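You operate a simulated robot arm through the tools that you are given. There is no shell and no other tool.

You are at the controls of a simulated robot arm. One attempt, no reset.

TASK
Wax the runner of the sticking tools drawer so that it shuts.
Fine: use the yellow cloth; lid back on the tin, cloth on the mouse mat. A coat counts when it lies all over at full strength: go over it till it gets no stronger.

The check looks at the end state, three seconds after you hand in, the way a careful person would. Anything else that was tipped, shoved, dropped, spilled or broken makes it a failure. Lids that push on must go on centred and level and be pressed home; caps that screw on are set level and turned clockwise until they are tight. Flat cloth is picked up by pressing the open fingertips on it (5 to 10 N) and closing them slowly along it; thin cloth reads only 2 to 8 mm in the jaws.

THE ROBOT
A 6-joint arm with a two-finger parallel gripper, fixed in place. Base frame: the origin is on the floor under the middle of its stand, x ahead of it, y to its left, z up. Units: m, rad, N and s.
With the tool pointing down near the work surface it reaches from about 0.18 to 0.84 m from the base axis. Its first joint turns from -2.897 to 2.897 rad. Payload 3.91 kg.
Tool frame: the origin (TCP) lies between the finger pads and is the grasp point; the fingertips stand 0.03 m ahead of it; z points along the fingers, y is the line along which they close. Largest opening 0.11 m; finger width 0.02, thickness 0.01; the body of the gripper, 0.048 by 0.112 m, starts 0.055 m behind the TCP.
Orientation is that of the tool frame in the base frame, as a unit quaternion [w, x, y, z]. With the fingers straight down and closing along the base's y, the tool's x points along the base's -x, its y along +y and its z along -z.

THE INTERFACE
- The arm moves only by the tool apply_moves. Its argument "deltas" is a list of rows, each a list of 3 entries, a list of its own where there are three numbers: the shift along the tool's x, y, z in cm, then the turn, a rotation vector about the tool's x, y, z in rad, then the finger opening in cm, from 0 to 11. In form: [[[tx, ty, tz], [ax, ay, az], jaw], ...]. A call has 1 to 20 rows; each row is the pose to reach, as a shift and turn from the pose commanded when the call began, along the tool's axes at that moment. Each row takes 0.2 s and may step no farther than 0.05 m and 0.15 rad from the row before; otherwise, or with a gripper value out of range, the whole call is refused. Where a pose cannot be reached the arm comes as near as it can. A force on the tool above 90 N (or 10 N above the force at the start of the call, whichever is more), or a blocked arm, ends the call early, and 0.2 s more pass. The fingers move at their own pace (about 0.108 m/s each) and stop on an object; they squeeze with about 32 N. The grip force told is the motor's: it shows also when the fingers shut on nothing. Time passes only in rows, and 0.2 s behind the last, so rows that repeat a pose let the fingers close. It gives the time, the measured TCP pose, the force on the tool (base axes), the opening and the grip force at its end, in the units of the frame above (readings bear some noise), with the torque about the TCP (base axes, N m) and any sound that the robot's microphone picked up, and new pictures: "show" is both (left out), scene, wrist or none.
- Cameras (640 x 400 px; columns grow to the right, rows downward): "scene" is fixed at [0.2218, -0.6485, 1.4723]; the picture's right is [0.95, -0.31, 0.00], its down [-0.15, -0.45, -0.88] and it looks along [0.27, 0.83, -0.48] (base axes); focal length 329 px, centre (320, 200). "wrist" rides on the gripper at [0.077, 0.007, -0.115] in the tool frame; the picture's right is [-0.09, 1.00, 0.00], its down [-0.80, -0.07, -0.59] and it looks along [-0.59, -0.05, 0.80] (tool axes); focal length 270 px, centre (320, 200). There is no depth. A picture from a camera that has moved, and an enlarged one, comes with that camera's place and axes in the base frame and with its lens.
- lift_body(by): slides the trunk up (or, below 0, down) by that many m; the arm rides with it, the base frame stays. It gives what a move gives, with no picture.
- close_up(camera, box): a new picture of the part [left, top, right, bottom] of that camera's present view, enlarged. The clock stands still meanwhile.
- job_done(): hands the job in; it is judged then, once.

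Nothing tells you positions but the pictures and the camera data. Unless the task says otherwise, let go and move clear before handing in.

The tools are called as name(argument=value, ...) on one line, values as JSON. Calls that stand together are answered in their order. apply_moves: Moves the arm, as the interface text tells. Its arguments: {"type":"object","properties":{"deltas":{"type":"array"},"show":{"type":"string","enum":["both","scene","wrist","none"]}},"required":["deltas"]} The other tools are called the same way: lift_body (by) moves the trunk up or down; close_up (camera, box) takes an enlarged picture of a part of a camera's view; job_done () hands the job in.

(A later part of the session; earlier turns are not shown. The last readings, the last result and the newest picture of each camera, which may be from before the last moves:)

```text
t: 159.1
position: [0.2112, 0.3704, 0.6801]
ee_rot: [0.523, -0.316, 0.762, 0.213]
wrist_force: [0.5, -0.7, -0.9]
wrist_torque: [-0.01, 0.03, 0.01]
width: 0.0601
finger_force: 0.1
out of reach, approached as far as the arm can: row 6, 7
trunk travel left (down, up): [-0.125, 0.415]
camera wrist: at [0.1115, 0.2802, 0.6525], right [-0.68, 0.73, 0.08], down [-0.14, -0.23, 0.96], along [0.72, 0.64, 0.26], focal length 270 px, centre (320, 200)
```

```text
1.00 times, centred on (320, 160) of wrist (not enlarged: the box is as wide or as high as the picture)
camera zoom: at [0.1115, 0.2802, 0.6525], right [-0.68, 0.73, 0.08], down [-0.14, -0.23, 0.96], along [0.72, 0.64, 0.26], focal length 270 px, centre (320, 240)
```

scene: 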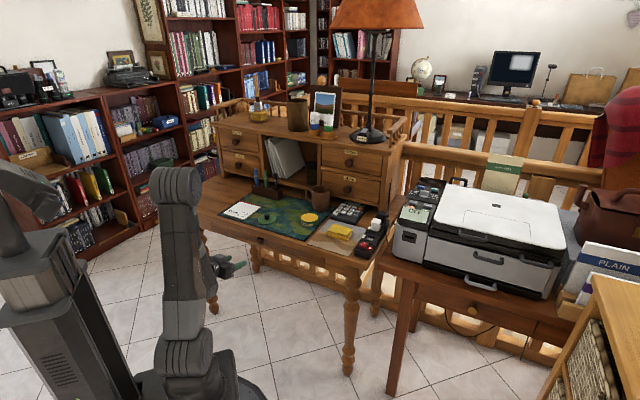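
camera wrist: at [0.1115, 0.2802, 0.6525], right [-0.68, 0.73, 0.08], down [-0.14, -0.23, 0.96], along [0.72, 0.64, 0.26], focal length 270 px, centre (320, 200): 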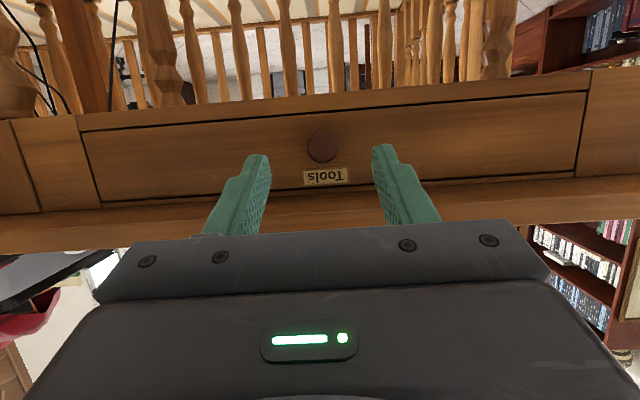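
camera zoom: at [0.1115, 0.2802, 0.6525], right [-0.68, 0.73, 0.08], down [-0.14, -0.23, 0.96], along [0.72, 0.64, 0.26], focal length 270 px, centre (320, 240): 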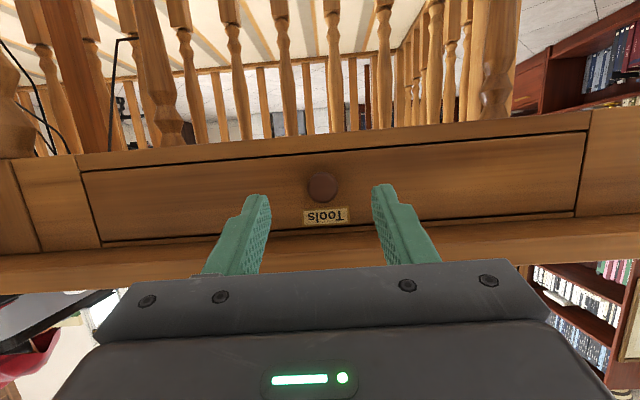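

The Tools drawer sits flush and shut, with an even gap all round. I'll raise the trunk, bring the tool back to vertical and return to the lid.

lift_body(by=0.25)

apply_moves(deltas=[[[-0.5, -0.25, 2.2], [-0.001, 0.133, 0], 6], [[-1.0, -0.5, 4.4], [-0.002, 0.267, 0], 6], [[-1.5, -0.75, 6.5], [-0.002, 0.4, 0], 6], [[-1.9, -1.0, 8.7], [-0.003, 0.534, 0], 6], [[-2.4, -1.3, 10.9], [-0.004, 0.667, 0], 6], [[-2.9, -1.5, 13.1], [-0.005, 0.8, 0], 6], [[-3.4, -1.8, 15.2], [-0.005, 0.934, 0], 6], [[-3.9, -2.0, 17.4], [-0.006, 1.067, 0], 6], [[-4.37, -2.27, 19.6], [-0.007, 1.2, 0], 6], [[-4.37, -2.27, 19.6], [-0.007, 1.2, 0], 6]], show="both")

```text
t: 161.7
position: [0.2112, 0.3714, 0.9316]
ee_rot: [0.523, -0.316, 0.762, 0.213]
wrist_force: [0.5, 0.6, 0.0]
wrist_torque: [0.02, 0.04, -0.03]
width: 0.0602
finger_force: 0.0
trunk travel left (down, up): [-0.375, 0.165]
```

```text
t: 163.9
position: [0.3696, 0.4949, 0.9021]
ee_rot: [0.0, -0.382, 0.924, -0.001]
wrist_force: [0.1, 0.0, 0.0]
wrist_torque: [-0.01, 0.03, -0.01]
width: 0.0599
finger_force: 0.1
out of reach, approached as far as the arm can: row 5
trunk travel left (down, up): [-0.375, 0.165]
camera wrist: at [0.3094, 0.4442, 1.0174], right [-0.64, 0.77, 0.0], down [0.62, 0.52, 0.59], along [0.46, 0.38, -0.8], focal length 270 px, centre (320, 200)
```

scene: 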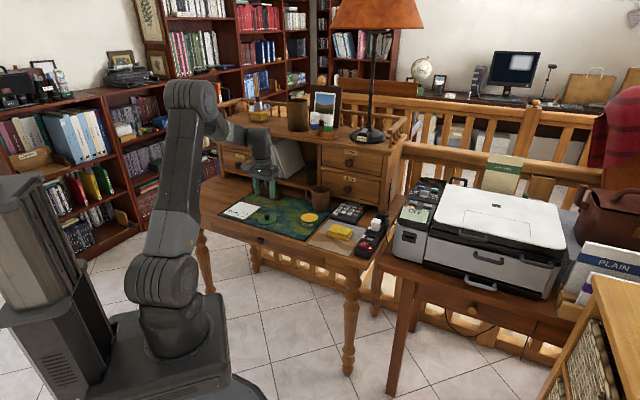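
wrist: 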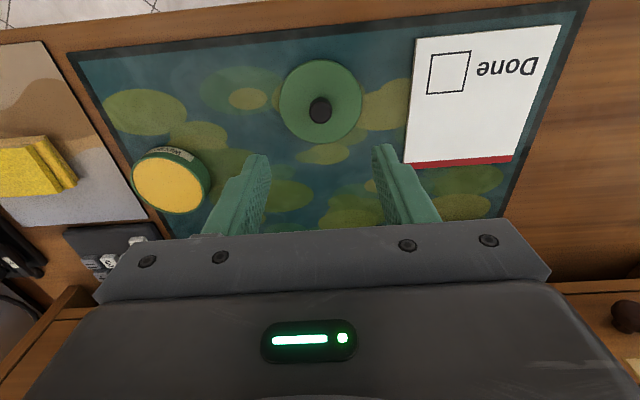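

The tool is vertical above the lid. I'll descend to the same grip pose as before and close on the knob.

apply_moves(deltas=[[[0.14, 0.04, 4], [0, 0, 0], 5], [[0.14, 0.04, 7.5], [0, 0, 0], 5], [[0.14, 0.04, 9.5], [0, 0, 0], 5], [[0.14, 0.04, 10.15], [0, 0, 0], 5], [[0.14, 0.04, 10.15], [0, 0, 0], 5]], show="wrist")

close_up(camera="scene", box=[240, 195, 300, 232])

```text
t: 165.1
position: [0.3685, 0.4939, 0.8]
ee_rot: [0.0, -0.382, 0.924, 0.0]
wrist_force: [0.6, -0.3, 0.0]
wrist_torque: [-0.01, 0.01, 0.0]
width: 0.0499
finger_force: 0.1
trunk travel left (down, up): [-0.375, 0.165]
camera wrist: at [0.3086, 0.4439, 0.9158], right [-0.64, 0.77, 0.0], down [0.62, 0.52, 0.6], along [0.46, 0.38, -0.8], focal length 270 px, centre (320, 200)
```

wrist: 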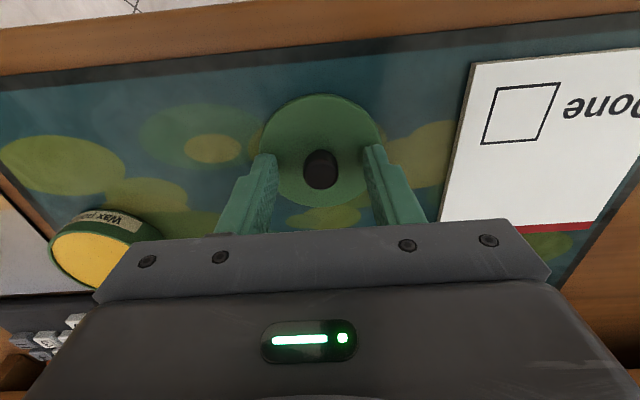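

```text
10.67 times, centred on (270, 214) of scene
camera zoom: at [0.2218, -0.6485, 1.4723], right [0.95, -0.31, 0.0], down [-0.15, -0.45, -0.88], along [0.27, 0.83, -0.48], focal length 3505 px, centre (853, 56)
```

zoom: 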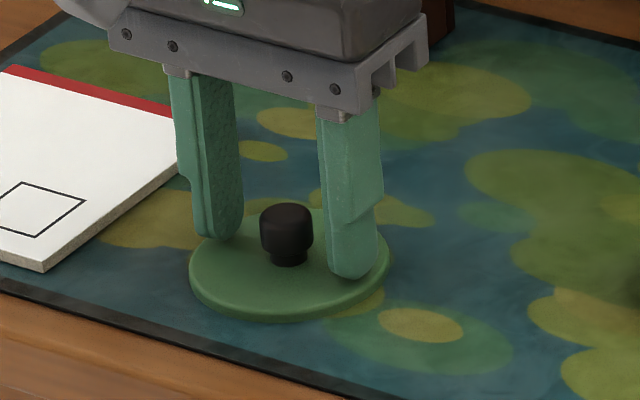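

The knob is centred between the fingertips. I'll close on it and lift the lid.

apply_moves(deltas=[[[0, 0, 0], [0, 0, 0], 3], [[0, 0, 0], [0, 0, 0], 1.5], [[0, 0, 0], [0, 0, 0], 1], [[0, 0, 0], [0, 0, 0], 1], [[0, 0, -1], [0, 0, 0], 1], [[0, 0, -4], [0, 0, 0], 1], [[0, 0, -8], [0, 0, 0], 1], [[0, 0, -8], [0, 0, 0], 1]], show="wrist")

close_up(camera="scene", box=[240, 170, 340, 232])

```text
t: 166.9
position: [0.3652, 0.4935, 0.8789]
ee_rot: [0.001, -0.383, 0.924, 0.001]
wrist_force: [-0.9, 0.3, -0.7]
wrist_torque: [0.0, 0.02, 0.02]
width: 0.0174
finger_force: 31.8
trunk travel left (down, up): [-0.375, 0.165]
camera wrist: at [0.3064, 0.4432, 0.9955], right [-0.64, 0.77, 0.0], down [0.62, 0.52, 0.6], along [0.46, 0.38, -0.8], focal length 270 px, centre (320, 200)
```

wrist: 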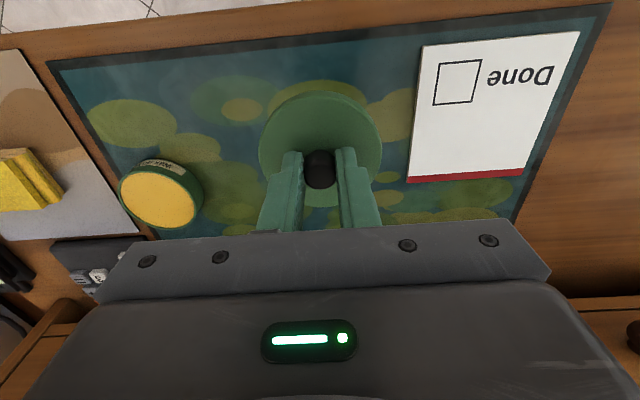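

```text
6.40 times, centred on (290, 201) of scene
camera zoom: at [0.2218, -0.6485, 1.4723], right [0.95, -0.31, 0.0], down [-0.15, -0.45, -0.88], along [0.27, 0.83, -0.48], focal length 2103 px, centre (512, 194)
```

zoom: 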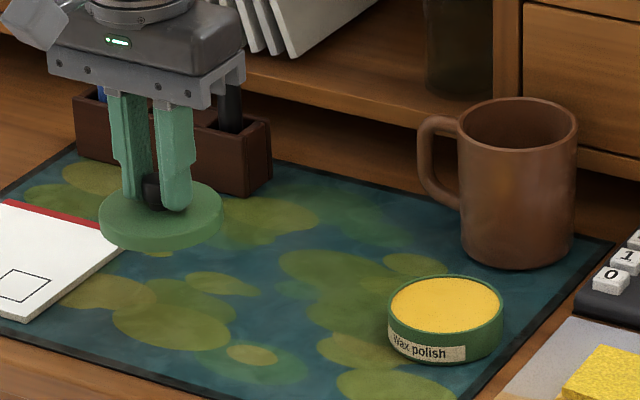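

The lid is gripped as before and the tin hasn't moved. I'll carry the lid back over the tin.

apply_moves(deltas=[[[-1.3, -3.3, 0], [0, 0, 0], 1], [[-2.6, -6.5, 0], [0, 0, 0], 1], [[-3.9, -9.8, 0], [0, 0, 0], 1], [[-5.1, -13.0, 0], [0, 0, 0], 1], [[-6.38, -16.25, 0], [0, 0, 0], 1], [[-6.38, -16.25, 2.5], [0, 0, 0], 1], [[-6.38, -16.25, 3.5], [0, 0, 0], 1], [[-6.38, -16.25, 3.5], [0, 0, 0], 1]], show="both")

close_up(camera="scene", box=[280, 175, 340, 222])

close_up(camera="wrist", box=[230, 60, 410, 220])

```text
t: 168.7
position: [0.5288, 0.4248, 0.8451]
ee_rot: [0.0, -0.383, 0.924, 0.001]
wrist_force: [-0.3, -0.2, 0.1]
wrist_torque: [0.01, 0.03, 0.01]
width: 0.0175
finger_force: 31.9
trunk travel left (down, up): [-0.375, 0.165]
camera wrist: at [0.4696, 0.3747, 0.9606], right [-0.64, 0.77, 0.0], down [0.62, 0.52, 0.6], along [0.46, 0.38, -0.8], focal length 270 px, centre (320, 200)
```

scene: 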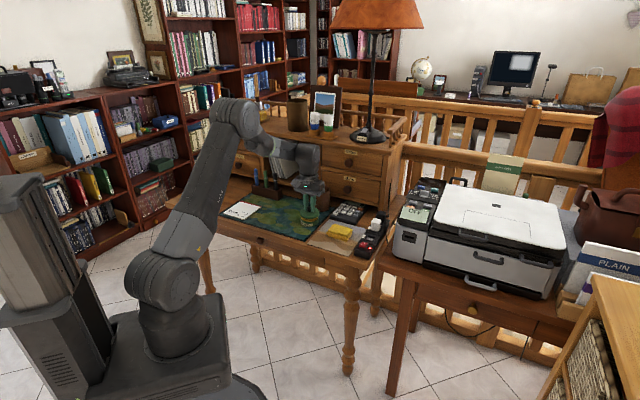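
wrist: 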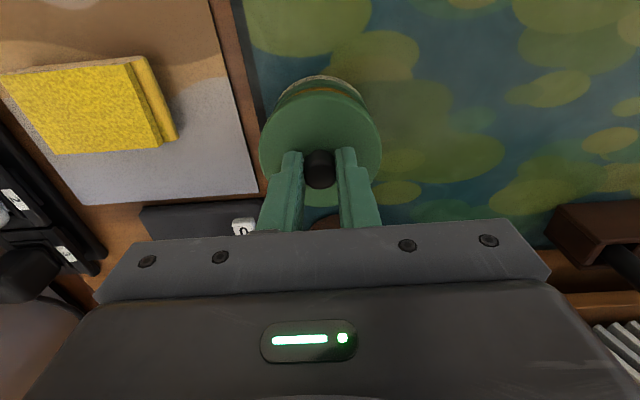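

```text
8.51 times, centred on (310, 198) of scene
camera zoom: at [0.2218, -0.6485, 1.4723], right [0.95, -0.31, 0.0], down [-0.15, -0.45, -0.88], along [0.27, 0.83, -0.48], focal length 2796 px, centre (405, 213)
```

zoom: 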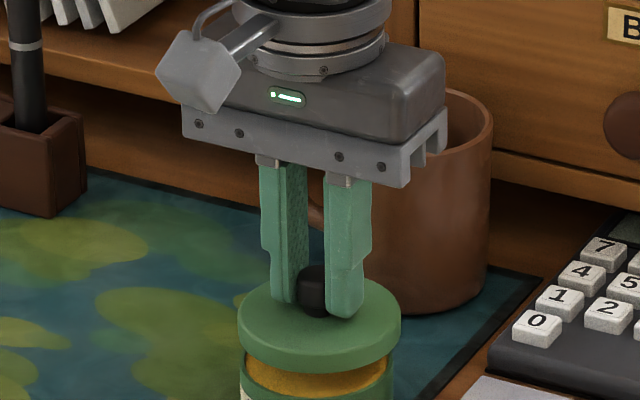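

```text
2.50 times, centred on (320, 140) of wrist
camera zoom: at [0.4696, 0.3747, 0.9606], right [-0.64, 0.77, 0.0], down [0.62, 0.52, 0.6], along [0.46, 0.38, -0.8], focal length 676 px, centre (320, 350)
```

zoom: 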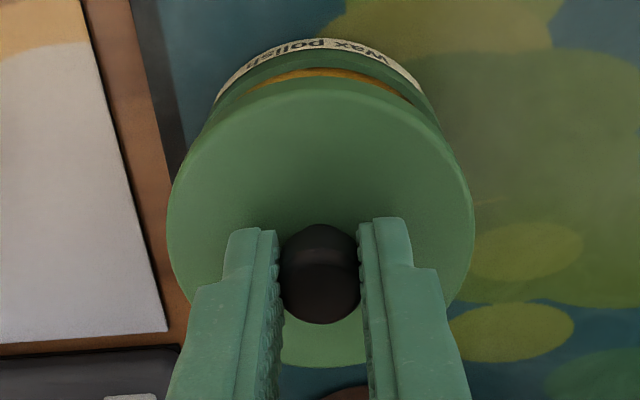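

The lid hovers just above the tin. It looks 1–2 mm off to one side, so I'll zoom tighter to check the centring.

close_up(camera="scene", box=[296, 202, 326, 224])

```text
16.00 times, centred on (311, 213) of scene
camera zoom: at [0.2218, -0.6485, 1.4723], right [0.95, -0.31, 0.0], down [-0.15, -0.45, -0.88], along [0.27, 0.83, -0.48], focal length 5257 px, centre (464, -8)
```

zoom: 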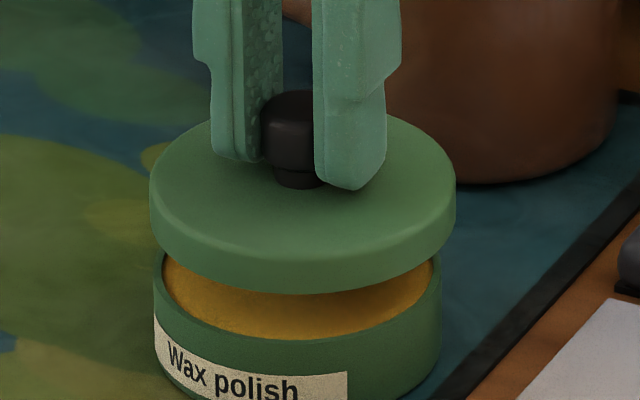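

The lid sits about 1.5 mm to the right of the tin's centre. I'll correct that and lower to just above the rim.

apply_moves(deltas=[[[0.07, 0.14, 0], [0, 0, 0], 1], [[0.07, 0.14, 0.8], [0, 0, 0], 1], [[0.07, 0.14, 1.5], [0, 0, 0], 1], [[0.07, 0.14, 1.5], [0, 0, 0], 1]], show="none")

close_up(camera="scene", box=[296, 202, 326, 224])

close_up(camera="wrist", box=[230, 60, 410, 220])

```text
t: 169.7
position: [0.525, 0.4259, 0.8297]
ee_rot: [0.001, -0.382, 0.924, 0.0]
wrist_force: [-0.3, -0.8, -0.5]
wrist_torque: [-0.02, 0.05, 0.0]
width: 0.0174
finger_force: 31.9
trunk travel left (down, up): [-0.375, 0.165]
```

```text
16.00 times, centred on (311, 213) of scene
camera zoom: at [0.2218, -0.6485, 1.4723], right [0.95, -0.31, 0.0], down [-0.15, -0.45, -0.88], along [0.27, 0.83, -0.48], focal length 5257 px, centre (464, -8)
```

zoom: 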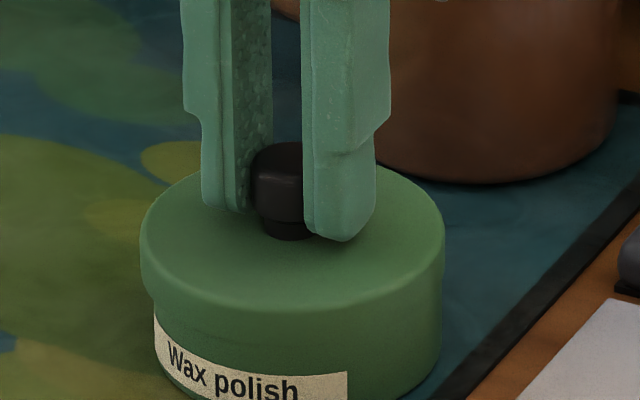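

```text
2.50 times, centred on (320, 140) of wrist
camera zoom: at [0.4669, 0.3754, 0.9461], right [-0.64, 0.77, 0.0], down [0.62, 0.52, 0.6], along [0.46, 0.38, -0.8], focal length 676 px, centre (320, 350)
```

zoom: 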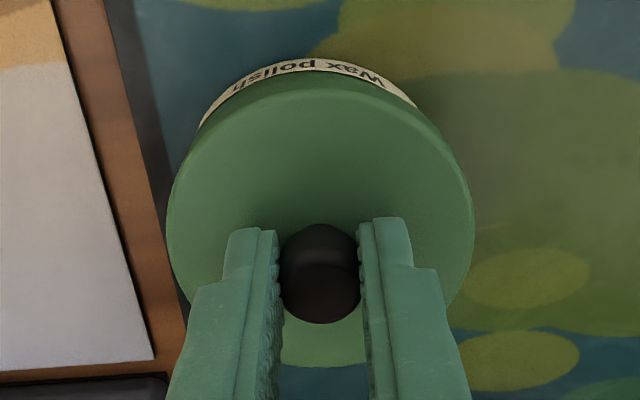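

The lid is now a touch short (about 1.4 mm too close to me and 0.7 mm left). I'll make that fine correction and re-check before pressing.

apply_moves(deltas=[[[-0.07, -0.035, 0], [0, 0, 0], 1], [[-0.14, -0.07, 0], [0, 0, 0], 1], [[-0.14, -0.07, 0], [0, 0, 0], 1], [[-0.14, -0.07, 0], [0, 0, 0], 1]], show="none")

close_up(camera="scene", box=[296, 202, 326, 224])

close_up(camera="wrist", box=[230, 60, 410, 220])

```text
t: 170.7
position: [0.5287, 0.4262, 0.8309]
ee_rot: [0.001, -0.382, 0.924, 0.001]
wrist_force: [0.0, -0.1, -1.3]
wrist_torque: [0.02, -0.02, 0.0]
width: 0.0178
finger_force: 31.8
trunk travel left (down, up): [-0.375, 0.165]
```

```text
16.00 times, centred on (311, 213) of scene
camera zoom: at [0.2218, -0.6485, 1.4723], right [0.95, -0.31, 0.0], down [-0.15, -0.45, -0.88], along [0.27, 0.83, -0.48], focal length 5257 px, centre (464, -8)
```

zoom: 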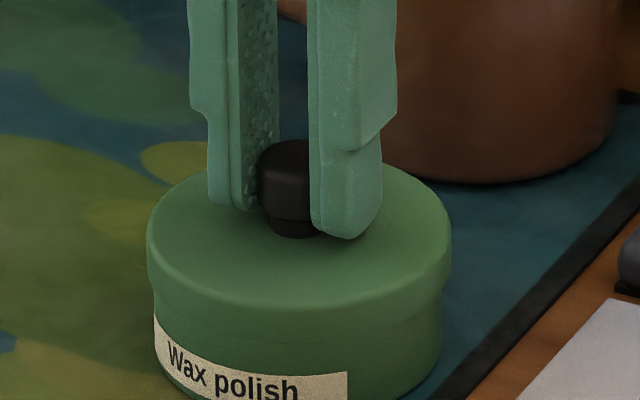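

```text
2.50 times, centred on (320, 140) of wrist
camera zoom: at [0.4686, 0.3755, 0.9464], right [-0.64, 0.77, 0.0], down [0.62, 0.52, 0.6], along [0.46, 0.38, -0.8], focal length 676 px, centre (320, 350)
```

zoom: 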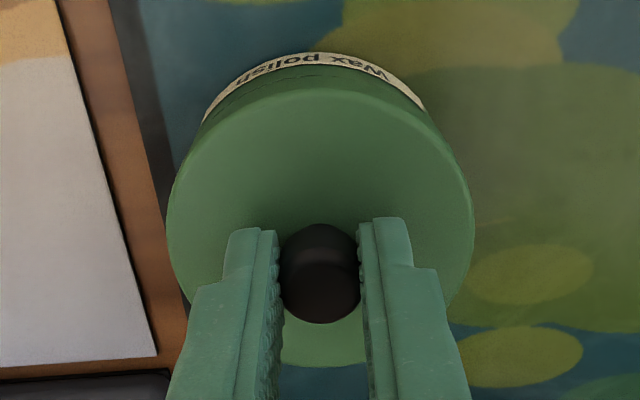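

The sideways alignment is now good, but the lid is about 1.3 mm too far from me. I'll make one more small correction.

apply_moves(deltas=[[[0.06, 0, 0], [0, 0, 0], 1], [[0.11, 0, 0], [0, 0, 0], 1], [[0.11, 0, 0], [0, 0, 0], 1], [[0.11, 0, 0], [0, 0, 0], 1]], show="none")

close_up(camera="scene", box=[296, 202, 326, 224])

close_up(camera="wrist", box=[230, 60, 410, 220])

```text
t: 171.7
position: [0.5267, 0.4252, 0.8307]
ee_rot: [0.001, -0.383, 0.924, 0.0]
wrist_force: [0.1, -0.2, 0.8]
wrist_torque: [-0.05, 0.02, 0.02]
width: 0.0177
finger_force: 31.9
trunk travel left (down, up): [-0.375, 0.165]
```

```text
16.00 times, centred on (311, 213) of scene
camera zoom: at [0.2218, -0.6485, 1.4723], right [0.95, -0.31, 0.0], down [-0.15, -0.45, -0.88], along [0.27, 0.83, -0.48], focal length 5257 px, centre (464, -8)
```

zoom: 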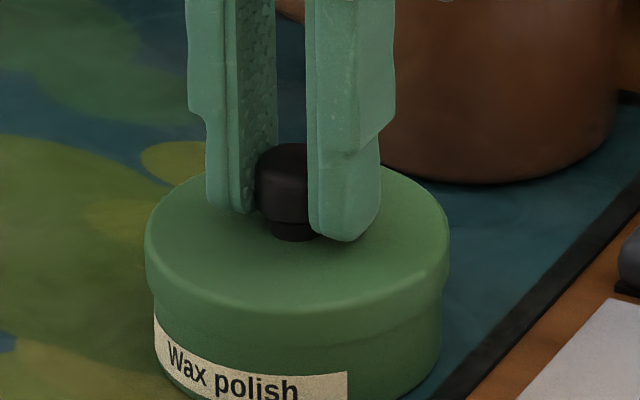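

```text
2.50 times, centred on (320, 140) of wrist
camera zoom: at [0.4679, 0.3748, 0.9462], right [-0.64, 0.77, 0.0], down [0.62, 0.52, 0.6], along [0.46, 0.38, -0.8], focal length 676 px, centre (320, 350)
```

zoom: 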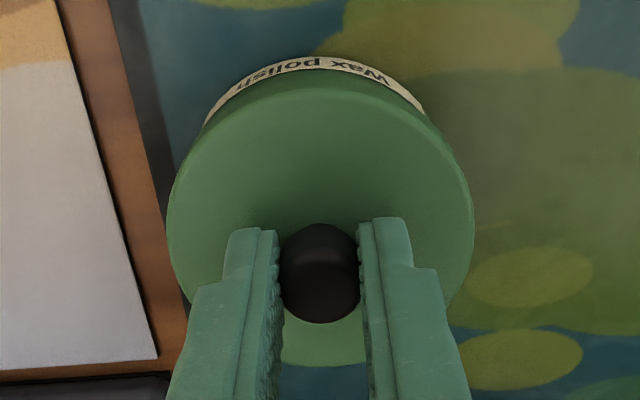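

The lid is now centred within about half a millimetre. I'll lower it in small steps onto the rim.

apply_moves(deltas=[[[0, 0, 0.2], [0, 0, 0], 1], [[0, 0, 0.4], [0, 0, 0], 1], [[0, 0, 0.6], [0, 0, 0], 1]], show="none")

close_up(camera="scene", box=[296, 202, 326, 224])

```text
t: 172.5
position: [0.527, 0.4246, 0.8244]
ee_rot: [0.001, -0.383, 0.924, 0.0]
wrist_force: [-1.6, 0.6, 2.8]
wrist_torque: [0.01, 0.07, 0.01]
width: 0.0174
finger_force: 31.8
trunk travel left (down, up): [-0.375, 0.165]
```

```text
16.00 times, centred on (311, 213) of scene
camera zoom: at [0.2218, -0.6485, 1.4723], right [0.95, -0.31, 0.0], down [-0.15, -0.45, -0.88], along [0.27, 0.83, -0.48], focal length 5257 px, centre (464, -8)
```

zoom: 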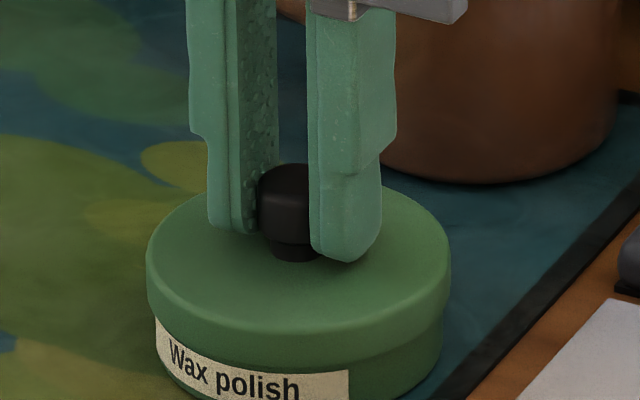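

Contact is beginning. I'll press further and listen for the snap.

apply_moves(deltas=[[[0, 0, 0.15], [0, 0, 0], 1], [[0, 0, 0.3], [0, 0, 0], 1], [[0, 0, 0.3], [0, 0, 0], 1]], show="none")

close_up(camera="scene", box=[296, 202, 326, 224])

```text
t: 173.3
position: [0.5269, 0.4254, 0.8237]
ee_rot: [0.004, -0.382, 0.924, 0.001]
wrist_force: [4.0, 1.3, 22.1]
wrist_torque: [-0.04, -0.06, 0.09]
width: 0.0179
finger_force: 31.9
trunk travel left (down, up): [-0.375, 0.165]
```

```text
16.00 times, centred on (311, 213) of scene
camera zoom: at [0.2218, -0.6485, 1.4723], right [0.95, -0.31, 0.0], down [-0.15, -0.45, -0.88], along [0.27, 0.83, -0.48], focal length 5257 px, centre (464, -8)
```

zoom: 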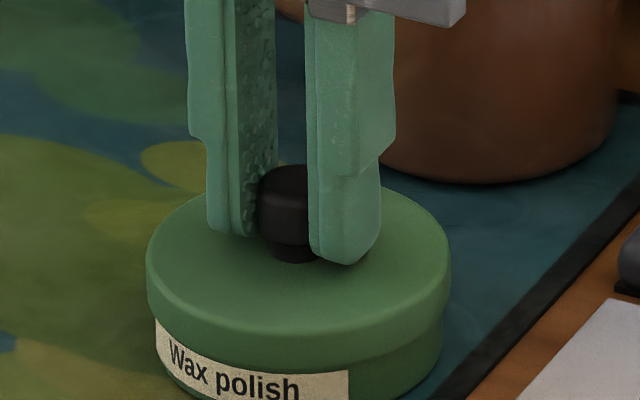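

The lid is very close to home at 22 N. I'll press a little harder.

apply_moves(deltas=[[[0, 0, 0.1], [0, 0, 0], 1], [[0, 0, 0.2], [0, 0, 0], 1], [[0, 0, 0.3], [0, 0, 0], 1], [[0, 0, 0.3], [0, 0, 0], 1]], show="none")

close_up(camera="scene", box=[296, 202, 326, 224])

```text
t: 174.3
position: [0.5268, 0.4241, 0.8214]
ee_rot: [0.002, -0.383, 0.924, 0.001]
wrist_force: [4.9, 2.5, 35.1]
wrist_torque: [0.05, -0.29, 0.17]
width: 0.0176
finger_force: 31.9
trunk travel left (down, up): [-0.375, 0.165]
```

```text
16.00 times, centred on (311, 213) of scene
camera zoom: at [0.2218, -0.6485, 1.4723], right [0.95, -0.31, 0.0], down [-0.15, -0.45, -0.88], along [0.27, 0.83, -0.48], focal length 5257 px, centre (464, -8)
```

zoom: 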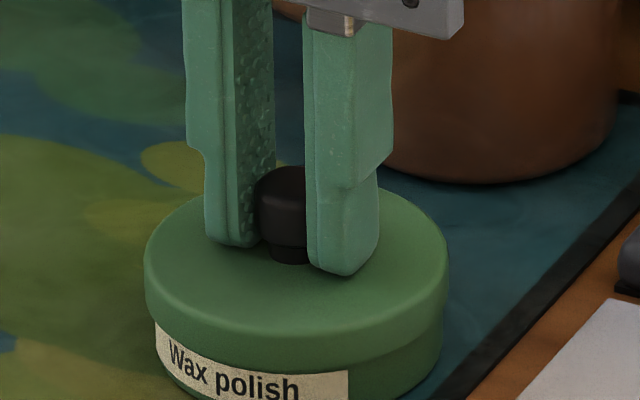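

The fingers are slipping down the knob rather than seating the lid. I'll keep pressing so the fingertips bear on the lid itself.

apply_moves(deltas=[[[0, 0, 0.15], [0, 0, 0], 1], [[0, 0, 0.3], [0, 0, 0], 1], [[0, 0, 0.4], [0, 0, 0], 1], [[0, 0, 0.4], [0, 0, 0], 1]], show="none")

close_up(camera="scene", box=[296, 202, 326, 224])

```text
t: 175.3
position: [0.5253, 0.4227, 0.8205]
ee_rot: [0.004, -0.383, 0.924, 0.002]
wrist_force: [1.7, 1.4, 48.6]
wrist_torque: [-0.04, 0.23, 0.02]
width: 0.0182
finger_force: 31.9
trunk travel left (down, up): [-0.375, 0.165]
```

```text
16.00 times, centred on (311, 213) of scene
camera zoom: at [0.2218, -0.6485, 1.4723], right [0.95, -0.31, 0.0], down [-0.15, -0.45, -0.88], along [0.27, 0.83, -0.48], focal length 5257 px, centre (464, -8)
```

zoom: 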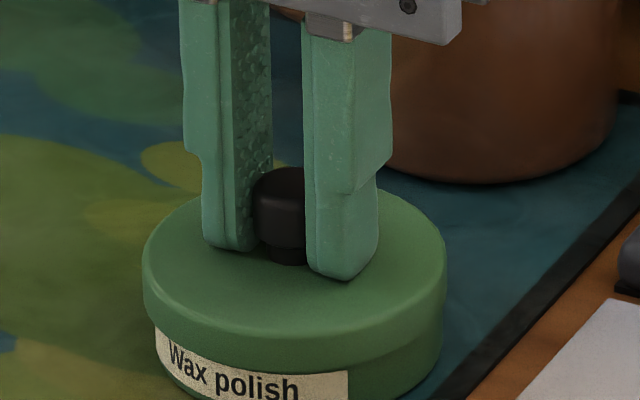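

The lid slid about 1 mm sideways under load. I'll look at it with the same crop as my very first close-up, to compare its height and centring with the original closed state.

close_up(camera="scene", box=[270, 185, 350, 235])

close_up(camera="scene", box=[296, 206, 326, 228])

close_up(camera="wrist", box=[230, 60, 410, 220])

```text
8.00 times, centred on (310, 210) of scene
camera zoom: at [0.2218, -0.6485, 1.4723], right [0.95, -0.31, 0.0], down [-0.15, -0.45, -0.88], along [0.27, 0.83, -0.48], focal length 2629 px, centre (400, 120)
```

zoom: 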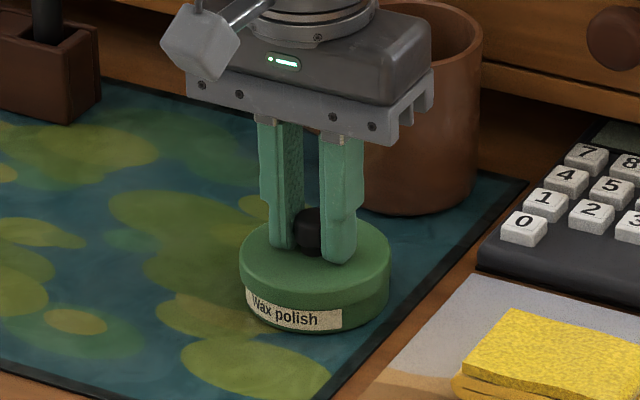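

```text
16.00 times, centred on (311, 217) of scene
camera zoom: at [0.2218, -0.6485, 1.4723], right [0.95, -0.31, 0.0], down [-0.15, -0.45, -0.88], along [0.27, 0.83, -0.48], focal length 5257 px, centre (464, -72)
```

zoom: 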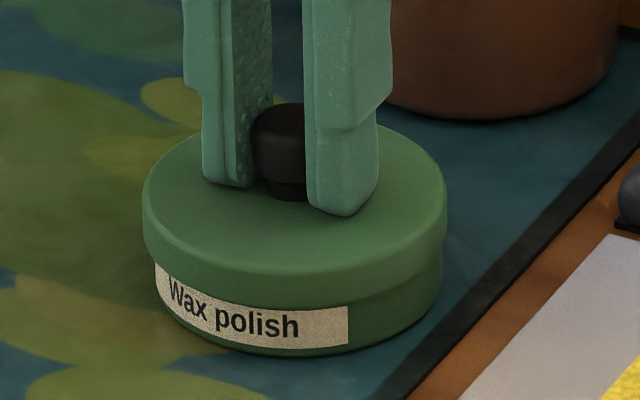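

```text
2.50 times, centred on (320, 140) of wrist
camera zoom: at [0.4657, 0.3727, 0.9353], right [-0.64, 0.77, 0.0], down [0.61, 0.51, 0.6], along [0.46, 0.39, -0.8], focal length 676 px, centre (320, 350)
```

zoom: 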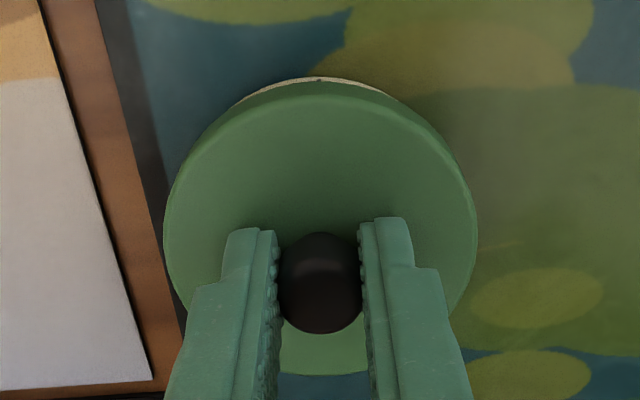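

Pressing made the arm drift, so the lid is now about 2 mm toward me and not snapped. I'll lift it clear again and re-centre before pressing.

apply_moves(deltas=[[[0, 0, -0.4], [0, 0, 0], 1], [[0, 0, -0.9], [0, 0, 0], 1], [[0, 0, -1.5], [0, 0, 0], 1], [[0, 0, -1.5], [0, 0, 0], 1]], show="none")

close_up(camera="scene", box=[296, 204, 326, 226])

close_up(camera="wrist", box=[230, 60, 410, 220])

```text
t: 176.3
position: [0.5258, 0.4241, 0.8292]
ee_rot: [0.0, -0.384, 0.924, -0.001]
wrist_force: [-0.4, 0.3, -0.5]
wrist_torque: [-0.01, -0.01, -0.05]
width: 0.018
finger_force: 32.9
trunk travel left (down, up): [-0.375, 0.165]
```

```text
16.00 times, centred on (311, 215) of scene
camera zoom: at [0.2218, -0.6485, 1.4723], right [0.95, -0.31, 0.0], down [-0.15, -0.45, -0.88], along [0.27, 0.83, -0.48], focal length 5257 px, centre (464, -40)
```

zoom: 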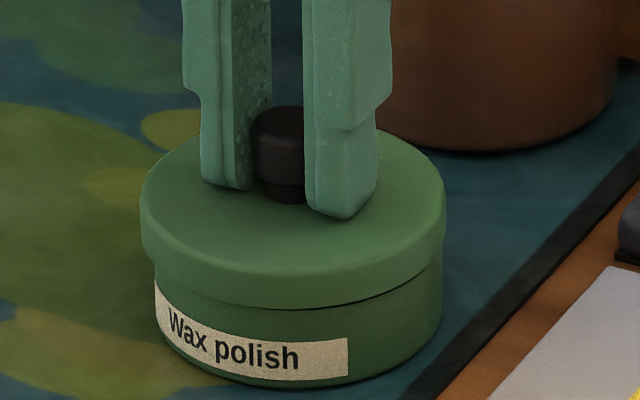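

```text
2.50 times, centred on (320, 140) of wrist
camera zoom: at [0.4669, 0.3744, 0.9445], right [-0.64, 0.77, 0.0], down [0.62, 0.52, 0.59], along [0.46, 0.38, -0.8], focal length 676 px, centre (320, 350)
```

zoom: 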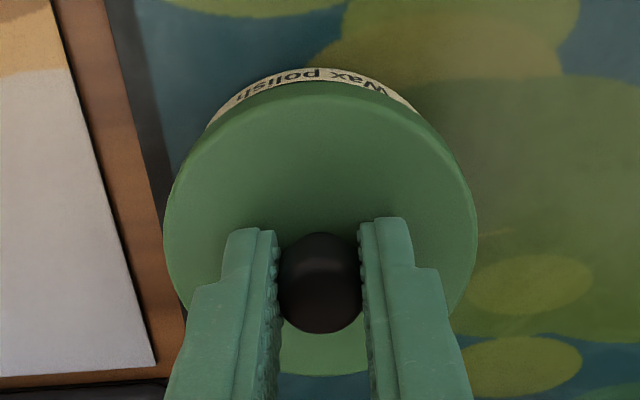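

At hover the lid is about 2 mm too close to me. I'll shift it forward by that and re-check.

apply_moves(deltas=[[[-0.1, -0.02, 0], [0, 0, 0], 1], [[-0.19, -0.04, 0], [0, 0, 0], 1], [[-0.19, -0.04, 0], [0, 0, 0], 1], [[-0.19, -0.04, 0], [0, 0, 0], 1]], show="none")

close_up(camera="scene", box=[296, 204, 326, 226])

close_up(camera="wrist", box=[230, 60, 410, 220])

```text
t: 177.3
position: [0.5278, 0.4259, 0.8286]
ee_rot: [0.0, -0.382, 0.924, -0.001]
wrist_force: [0.0, 0.3, -0.1]
wrist_torque: [0.01, -0.02, 0.01]
width: 0.018
finger_force: 32.1
trunk travel left (down, up): [-0.375, 0.165]
```

```text
16.00 times, centred on (311, 215) of scene
camera zoom: at [0.2218, -0.6485, 1.4723], right [0.95, -0.31, 0.0], down [-0.15, -0.45, -0.88], along [0.27, 0.83, -0.48], focal length 5257 px, centre (464, -40)
```

zoom: 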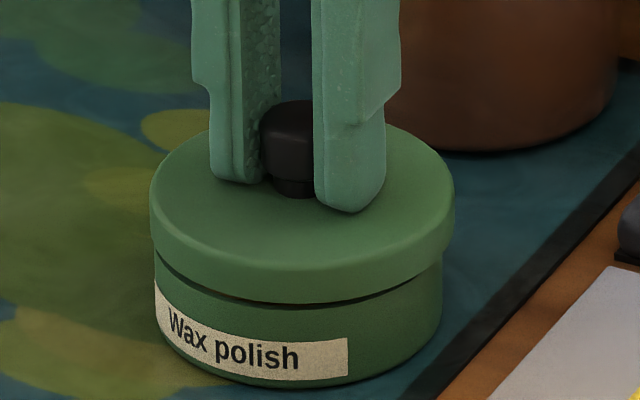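

```text
2.50 times, centred on (320, 140) of wrist
camera zoom: at [0.4693, 0.3753, 0.9448], right [-0.64, 0.77, 0.0], down [0.62, 0.52, 0.6], along [0.46, 0.38, -0.8], focal length 676 px, centre (320, 350)
```

zoom: 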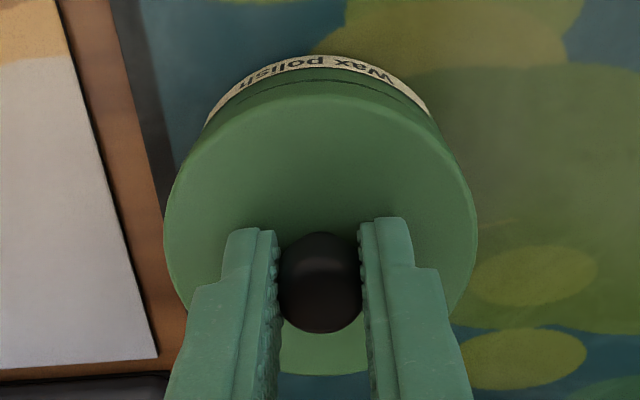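

The lid is about 8 mm above its seat and nearly centred, perhaps 0.6 mm to the right. I'll nudge it back slightly and lower to light contact, then let go and press on the knob top with the closed fingers for a straight push.

apply_moves(deltas=[[[0.04, 0, 0], [0, 0, 0], 1], [[0.08, 0, 0.3], [0, 0, 0], 1], [[0.08, 0, 0.5], [0, 0, 0], 1], [[0.08, 0, 0.65], [0, 0, 0], 1], [[0.08, 0, 0.75], [0, 0, 0], 1]], show="none")

close_up(camera="scene", box=[296, 204, 326, 226])

close_up(camera="wrist", box=[230, 60, 410, 220])

```text
t: 178.5
position: [0.5277, 0.4262, 0.8234]
ee_rot: [0.001, -0.383, 0.924, 0.0]
wrist_force: [-0.4, 0.6, -0.4]
wrist_torque: [0.03, 0.01, 0.0]
width: 0.018
finger_force: 31.9
trunk travel left (down, up): [-0.375, 0.165]
```

```text
16.00 times, centred on (311, 215) of scene
camera zoom: at [0.2218, -0.6485, 1.4723], right [0.95, -0.31, 0.0], down [-0.15, -0.45, -0.88], along [0.27, 0.83, -0.48], focal length 5257 px, centre (464, -40)
```

zoom: 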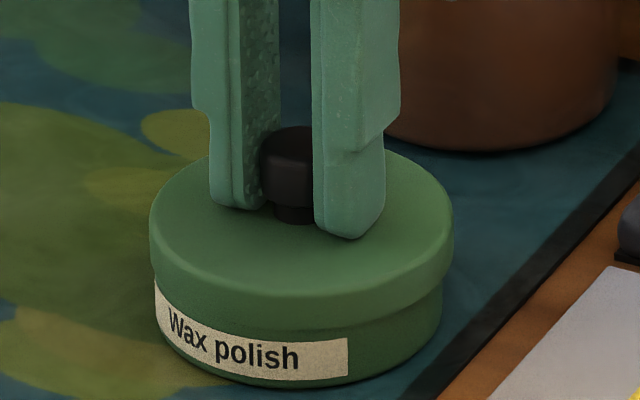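

```text
2.50 times, centred on (320, 140) of wrist
camera zoom: at [0.4689, 0.3749, 0.9376], right [-0.64, 0.77, 0.0], down [0.62, 0.52, 0.6], along [0.46, 0.38, -0.8], focal length 676 px, centre (320, 350)
```

zoom: 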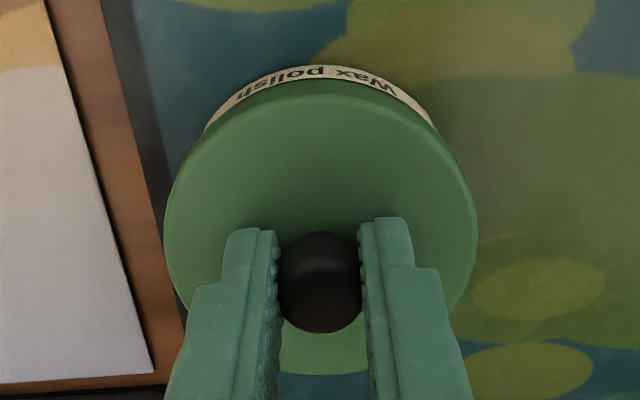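

apply_moves(deltas=[[[0.05, 0, 0], [0, 0, 0], 1], [[0.1, 0, 0], [0, 0, 0], 1], [[0.1, 0, 0.1], [0, 0, 0], 1], [[0.1, 0, 0.1], [0, 0, 0], 1]], show="none")

close_up(camera="scene", box=[296, 204, 326, 226])

close_up(camera="wrist", box=[230, 60, 410, 220])

```text
t: 179.5
position: [0.5278, 0.4242, 0.8219]
ee_rot: [0.001, -0.382, 0.924, 0.0]
wrist_force: [0.8, 0.4, -0.8]
wrist_torque: [0.0, 0.0, -0.01]
width: 0.018
finger_force: 31.8
trunk travel left (down, up): [-0.375, 0.165]
```

```text
16.00 times, centred on (311, 215) of scene
camera zoom: at [0.2218, -0.6485, 1.4723], right [0.95, -0.31, 0.0], down [-0.15, -0.45, -0.88], along [0.27, 0.83, -0.48], focal length 5257 px, centre (464, -40)
```

zoom: 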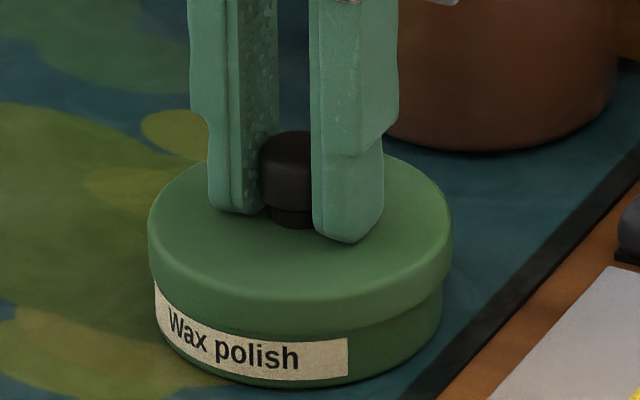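

```text
2.50 times, centred on (320, 140) of wrist
camera zoom: at [0.4683, 0.3741, 0.937], right [-0.64, 0.77, 0.0], down [0.62, 0.52, 0.6], along [0.46, 0.38, -0.8], focal length 676 px, centre (320, 350)
```

zoom: 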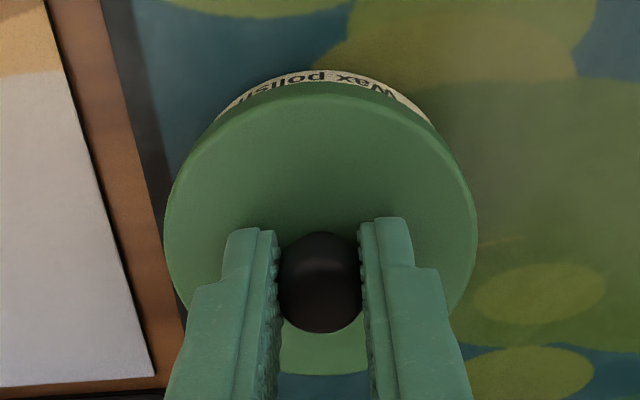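

Centring now looks right, with about 1 mm left to go. I'll lower to contact.

apply_moves(deltas=[[[0, 0, 0.08], [0, 0, 0], 1], [[0, 0, 0.16], [0, 0, 0], 1], [[0, 0, 0.24], [0, 0, 0], 1]], show="none")

close_up(camera="scene", box=[296, 204, 326, 226])

```text
t: 180.3
position: [0.528, 0.4242, 0.8193]
ee_rot: [0.002, -0.382, 0.924, 0.002]
wrist_force: [-0.2, 0.4, 13.6]
wrist_torque: [0.02, 0.12, 0.0]
width: 0.0181
finger_force: 31.6
trunk travel left (down, up): [-0.375, 0.165]
```

```text
16.00 times, centred on (311, 215) of scene
camera zoom: at [0.2218, -0.6485, 1.4723], right [0.95, -0.31, 0.0], down [-0.15, -0.45, -0.88], along [0.27, 0.83, -0.48], focal length 5257 px, centre (464, -40)
```

zoom: 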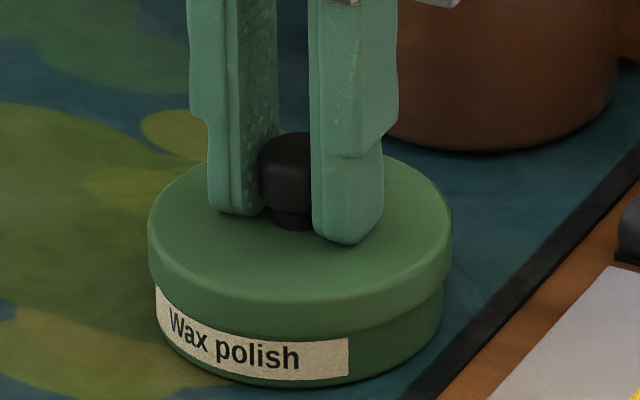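

Contact at 13.6 N and centred. I'll ease off, release the knob and rise just above it.

apply_moves(deltas=[[[0, 0, -0.1], [0, 0, 0], 1], [[0, 0, -0.1], [0, 0, 0], 2.5], [[0, 0, -0.1], [0, 0, 0], 3.5], [[0, 0, -1.5], [0, 0, 0], 3.5], [[0, 0, -4], [0, 0, 0], 3.5], [[0, 0, -4], [0, 0, 0], 1], [[0, 0, -4], [0, 0, 0], 0], [[0, 0, -4], [0, 0, 0], 0]], show="wrist")

close_up(camera="scene", box=[296, 204, 326, 226])

close_up(camera="wrist", box=[230, 60, 410, 220])

```text
t: 182.1
position: [0.5289, 0.4242, 0.8594]
ee_rot: [0.001, -0.383, 0.924, 0.001]
wrist_force: [0.2, 0.1, -0.2]
wrist_torque: [0.01, 0.01, 0.02]
width: 0.0
finger_force: 32.3
trunk travel left (down, up): [-0.375, 0.165]
heard: snap
camera wrist: at [0.4683, 0.3736, 0.9747], right [-0.64, 0.77, 0.0], down [0.62, 0.52, 0.6], along [0.46, 0.38, -0.8], focal length 270 px, centre (320, 200)
```

wrist: 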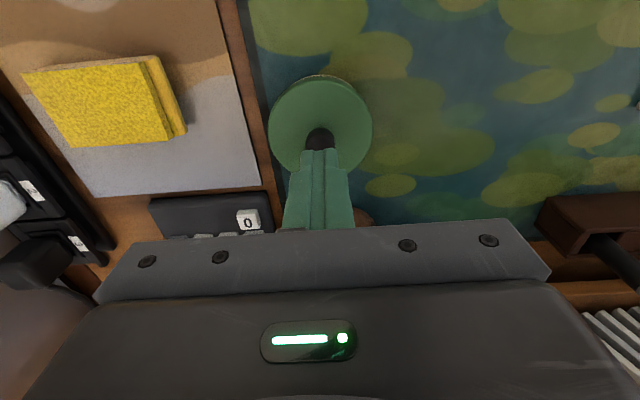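

```text
16.00 times, centred on (311, 215) of scene
camera zoom: at [0.2218, -0.6485, 1.4723], right [0.95, -0.31, 0.0], down [-0.15, -0.45, -0.88], along [0.27, 0.83, -0.48], focal length 5257 px, centre (464, -40)
```

zoom: 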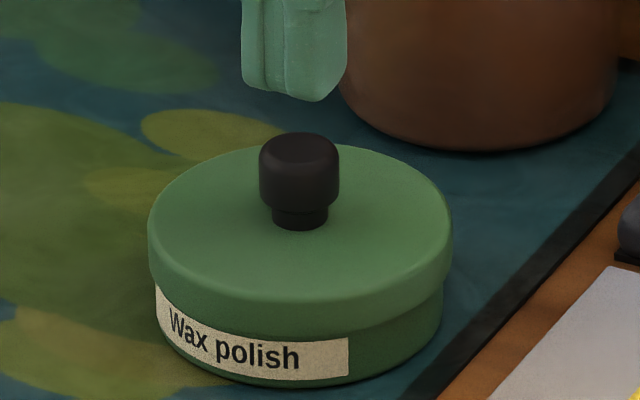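

```text
2.50 times, centred on (320, 140) of wrist
camera zoom: at [0.4683, 0.3736, 0.9747], right [-0.64, 0.77, 0.0], down [0.62, 0.52, 0.6], along [0.46, 0.38, -0.8], focal length 676 px, centre (320, 350)
```

zoom: 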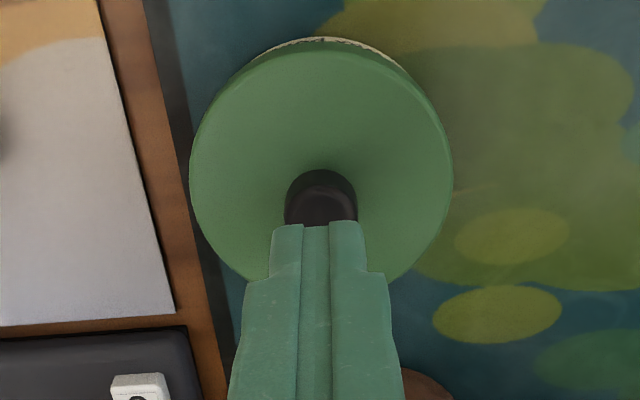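

I heard a snap, and the lid looks level and centred. To make sure it is home, I'll press straight down on the knob top with the closed fingers.

apply_moves(deltas=[[[0.1, 0, 1.2], [0, 0, 0], 0], [[0.1, 0, 1.9], [0, 0, 0], 0], [[0.1, 0, 2.2], [0, 0, 0], 0], [[0.1, 0, 2.4], [0, 0, 0], 0]], show="none")

close_up(camera="scene", box=[296, 204, 326, 226])

```text
t: 183.1
position: [0.5267, 0.423, 0.8405]
ee_rot: [0.005, -0.383, 0.924, 0.002]
wrist_force: [1.9, -0.5, 39.3]
wrist_torque: [-0.05, -0.03, 0.01]
width: 0.0002
finger_force: 31.6
trunk travel left (down, up): [-0.375, 0.165]
```

```text
16.00 times, centred on (311, 215) of scene
camera zoom: at [0.2218, -0.6485, 1.4723], right [0.95, -0.31, 0.0], down [-0.15, -0.45, -0.88], along [0.27, 0.83, -0.48], focal length 5257 px, centre (464, -40)
```

zoom: 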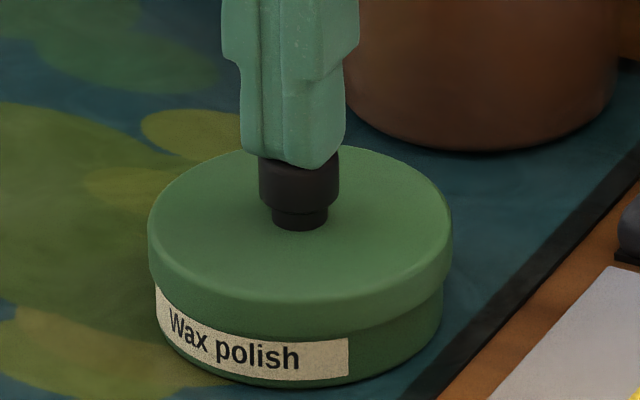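

I'm pressing at 39 N on the knob, and the lid is stable. I'll press a bit harder.

apply_moves(deltas=[[[0, 0, 0.1], [0, 0, 0], 0], [[0, 0, 0.2], [0, 0, 0], 0], [[0, 0, 0.25], [0, 0, 0], 0]], show="none")

close_up(camera="scene", box=[296, 204, 326, 226])

```text
t: 183.9
position: [0.5268, 0.4231, 0.8404]
ee_rot: [0.008, -0.383, 0.924, 0.002]
wrist_force: [2.8, -1.0, 61.0]
wrist_torque: [-0.06, -0.04, 0.03]
width: 0.0003
finger_force: 31.2
trunk travel left (down, up): [-0.375, 0.165]
```

```text
16.00 times, centred on (311, 215) of scene
camera zoom: at [0.2218, -0.6485, 1.4723], right [0.95, -0.31, 0.0], down [-0.15, -0.45, -0.88], along [0.27, 0.83, -0.48], focal length 5257 px, centre (464, -40)
```

zoom: 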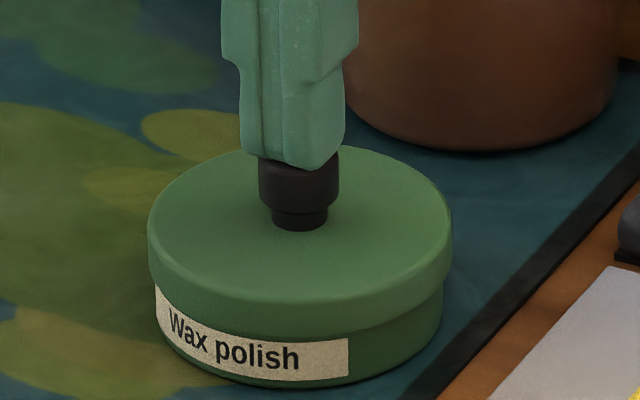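

At 61 N there's no further movement, so the lid is fully down. I'll rise clear and compare it with the original closed look.

apply_moves(deltas=[[[0, 0, -0.5], [0, 0, 0], 0], [[0, 0, -3], [0, 0, 0], 0], [[0, 0, -7], [0, 0, 0], 2], [[0, 0, -11], [0, 0, 0], 4], [[4, 0, -14], [0, 0, 0], 4], [[8, 0, -15], [0, 0, 0], 4], [[8, 0, -15], [0, 0, 0], 4]], show="both")

close_up(camera="scene", box=[270, 185, 350, 235])

close_up(camera="scene", box=[296, 206, 326, 228])

```text
t: 185.5
position: [0.4687, 0.3685, 0.9811]
ee_rot: [0.0, -0.383, 0.924, 0.0]
wrist_force: [-0.2, -0.3, -0.1]
wrist_torque: [0.0, -0.01, -0.01]
width: 0.0401
finger_force: 0.1
trunk travel left (down, up): [-0.375, 0.165]
camera wrist: at [0.4089, 0.3172, 1.097], right [-0.64, 0.77, 0.0], down [0.62, 0.52, 0.6], along [0.46, 0.38, -0.8], focal length 270 px, centre (320, 200)
```

scene: 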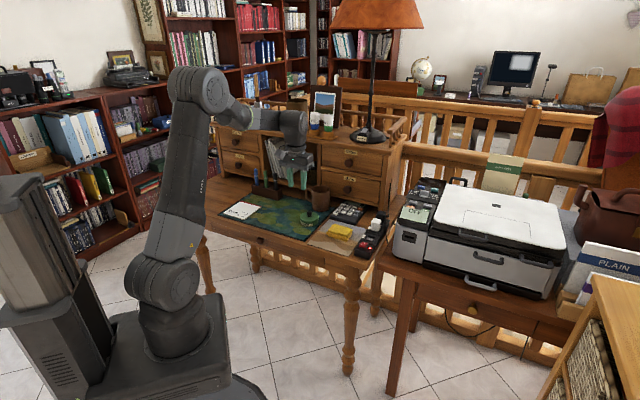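
wrist: 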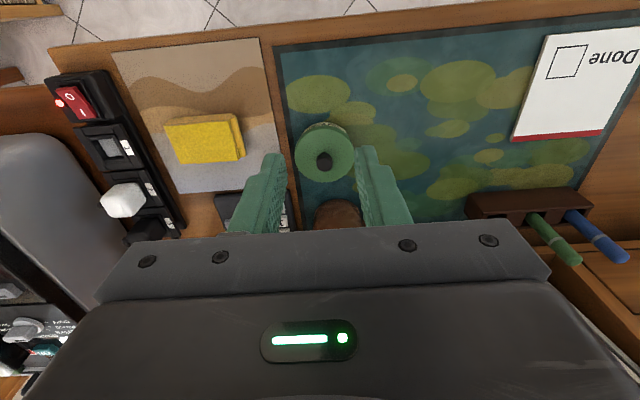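

```text
8.00 times, centred on (310, 210) of scene
camera zoom: at [0.2218, -0.6485, 1.4723], right [0.95, -0.31, 0.0], down [-0.15, -0.45, -0.88], along [0.27, 0.83, -0.48], focal length 2629 px, centre (400, 120)
```

zoom: 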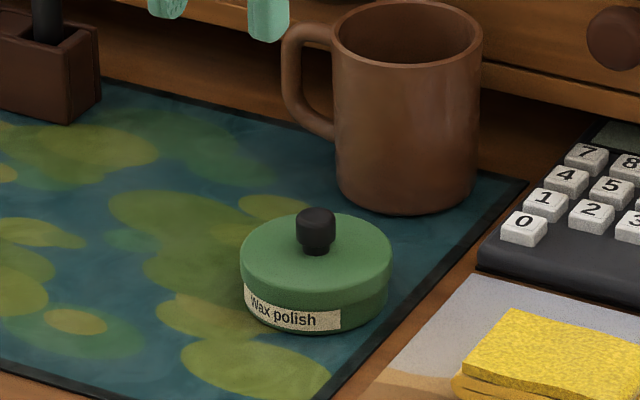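

```text
16.00 times, centred on (311, 217) of scene
camera zoom: at [0.2218, -0.6485, 1.4723], right [0.95, -0.31, 0.0], down [-0.15, -0.45, -0.88], along [0.27, 0.83, -0.48], focal length 5257 px, centre (464, -72)
```

zoom: 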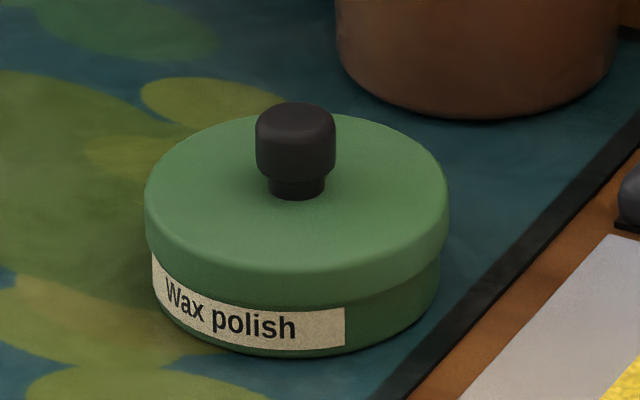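

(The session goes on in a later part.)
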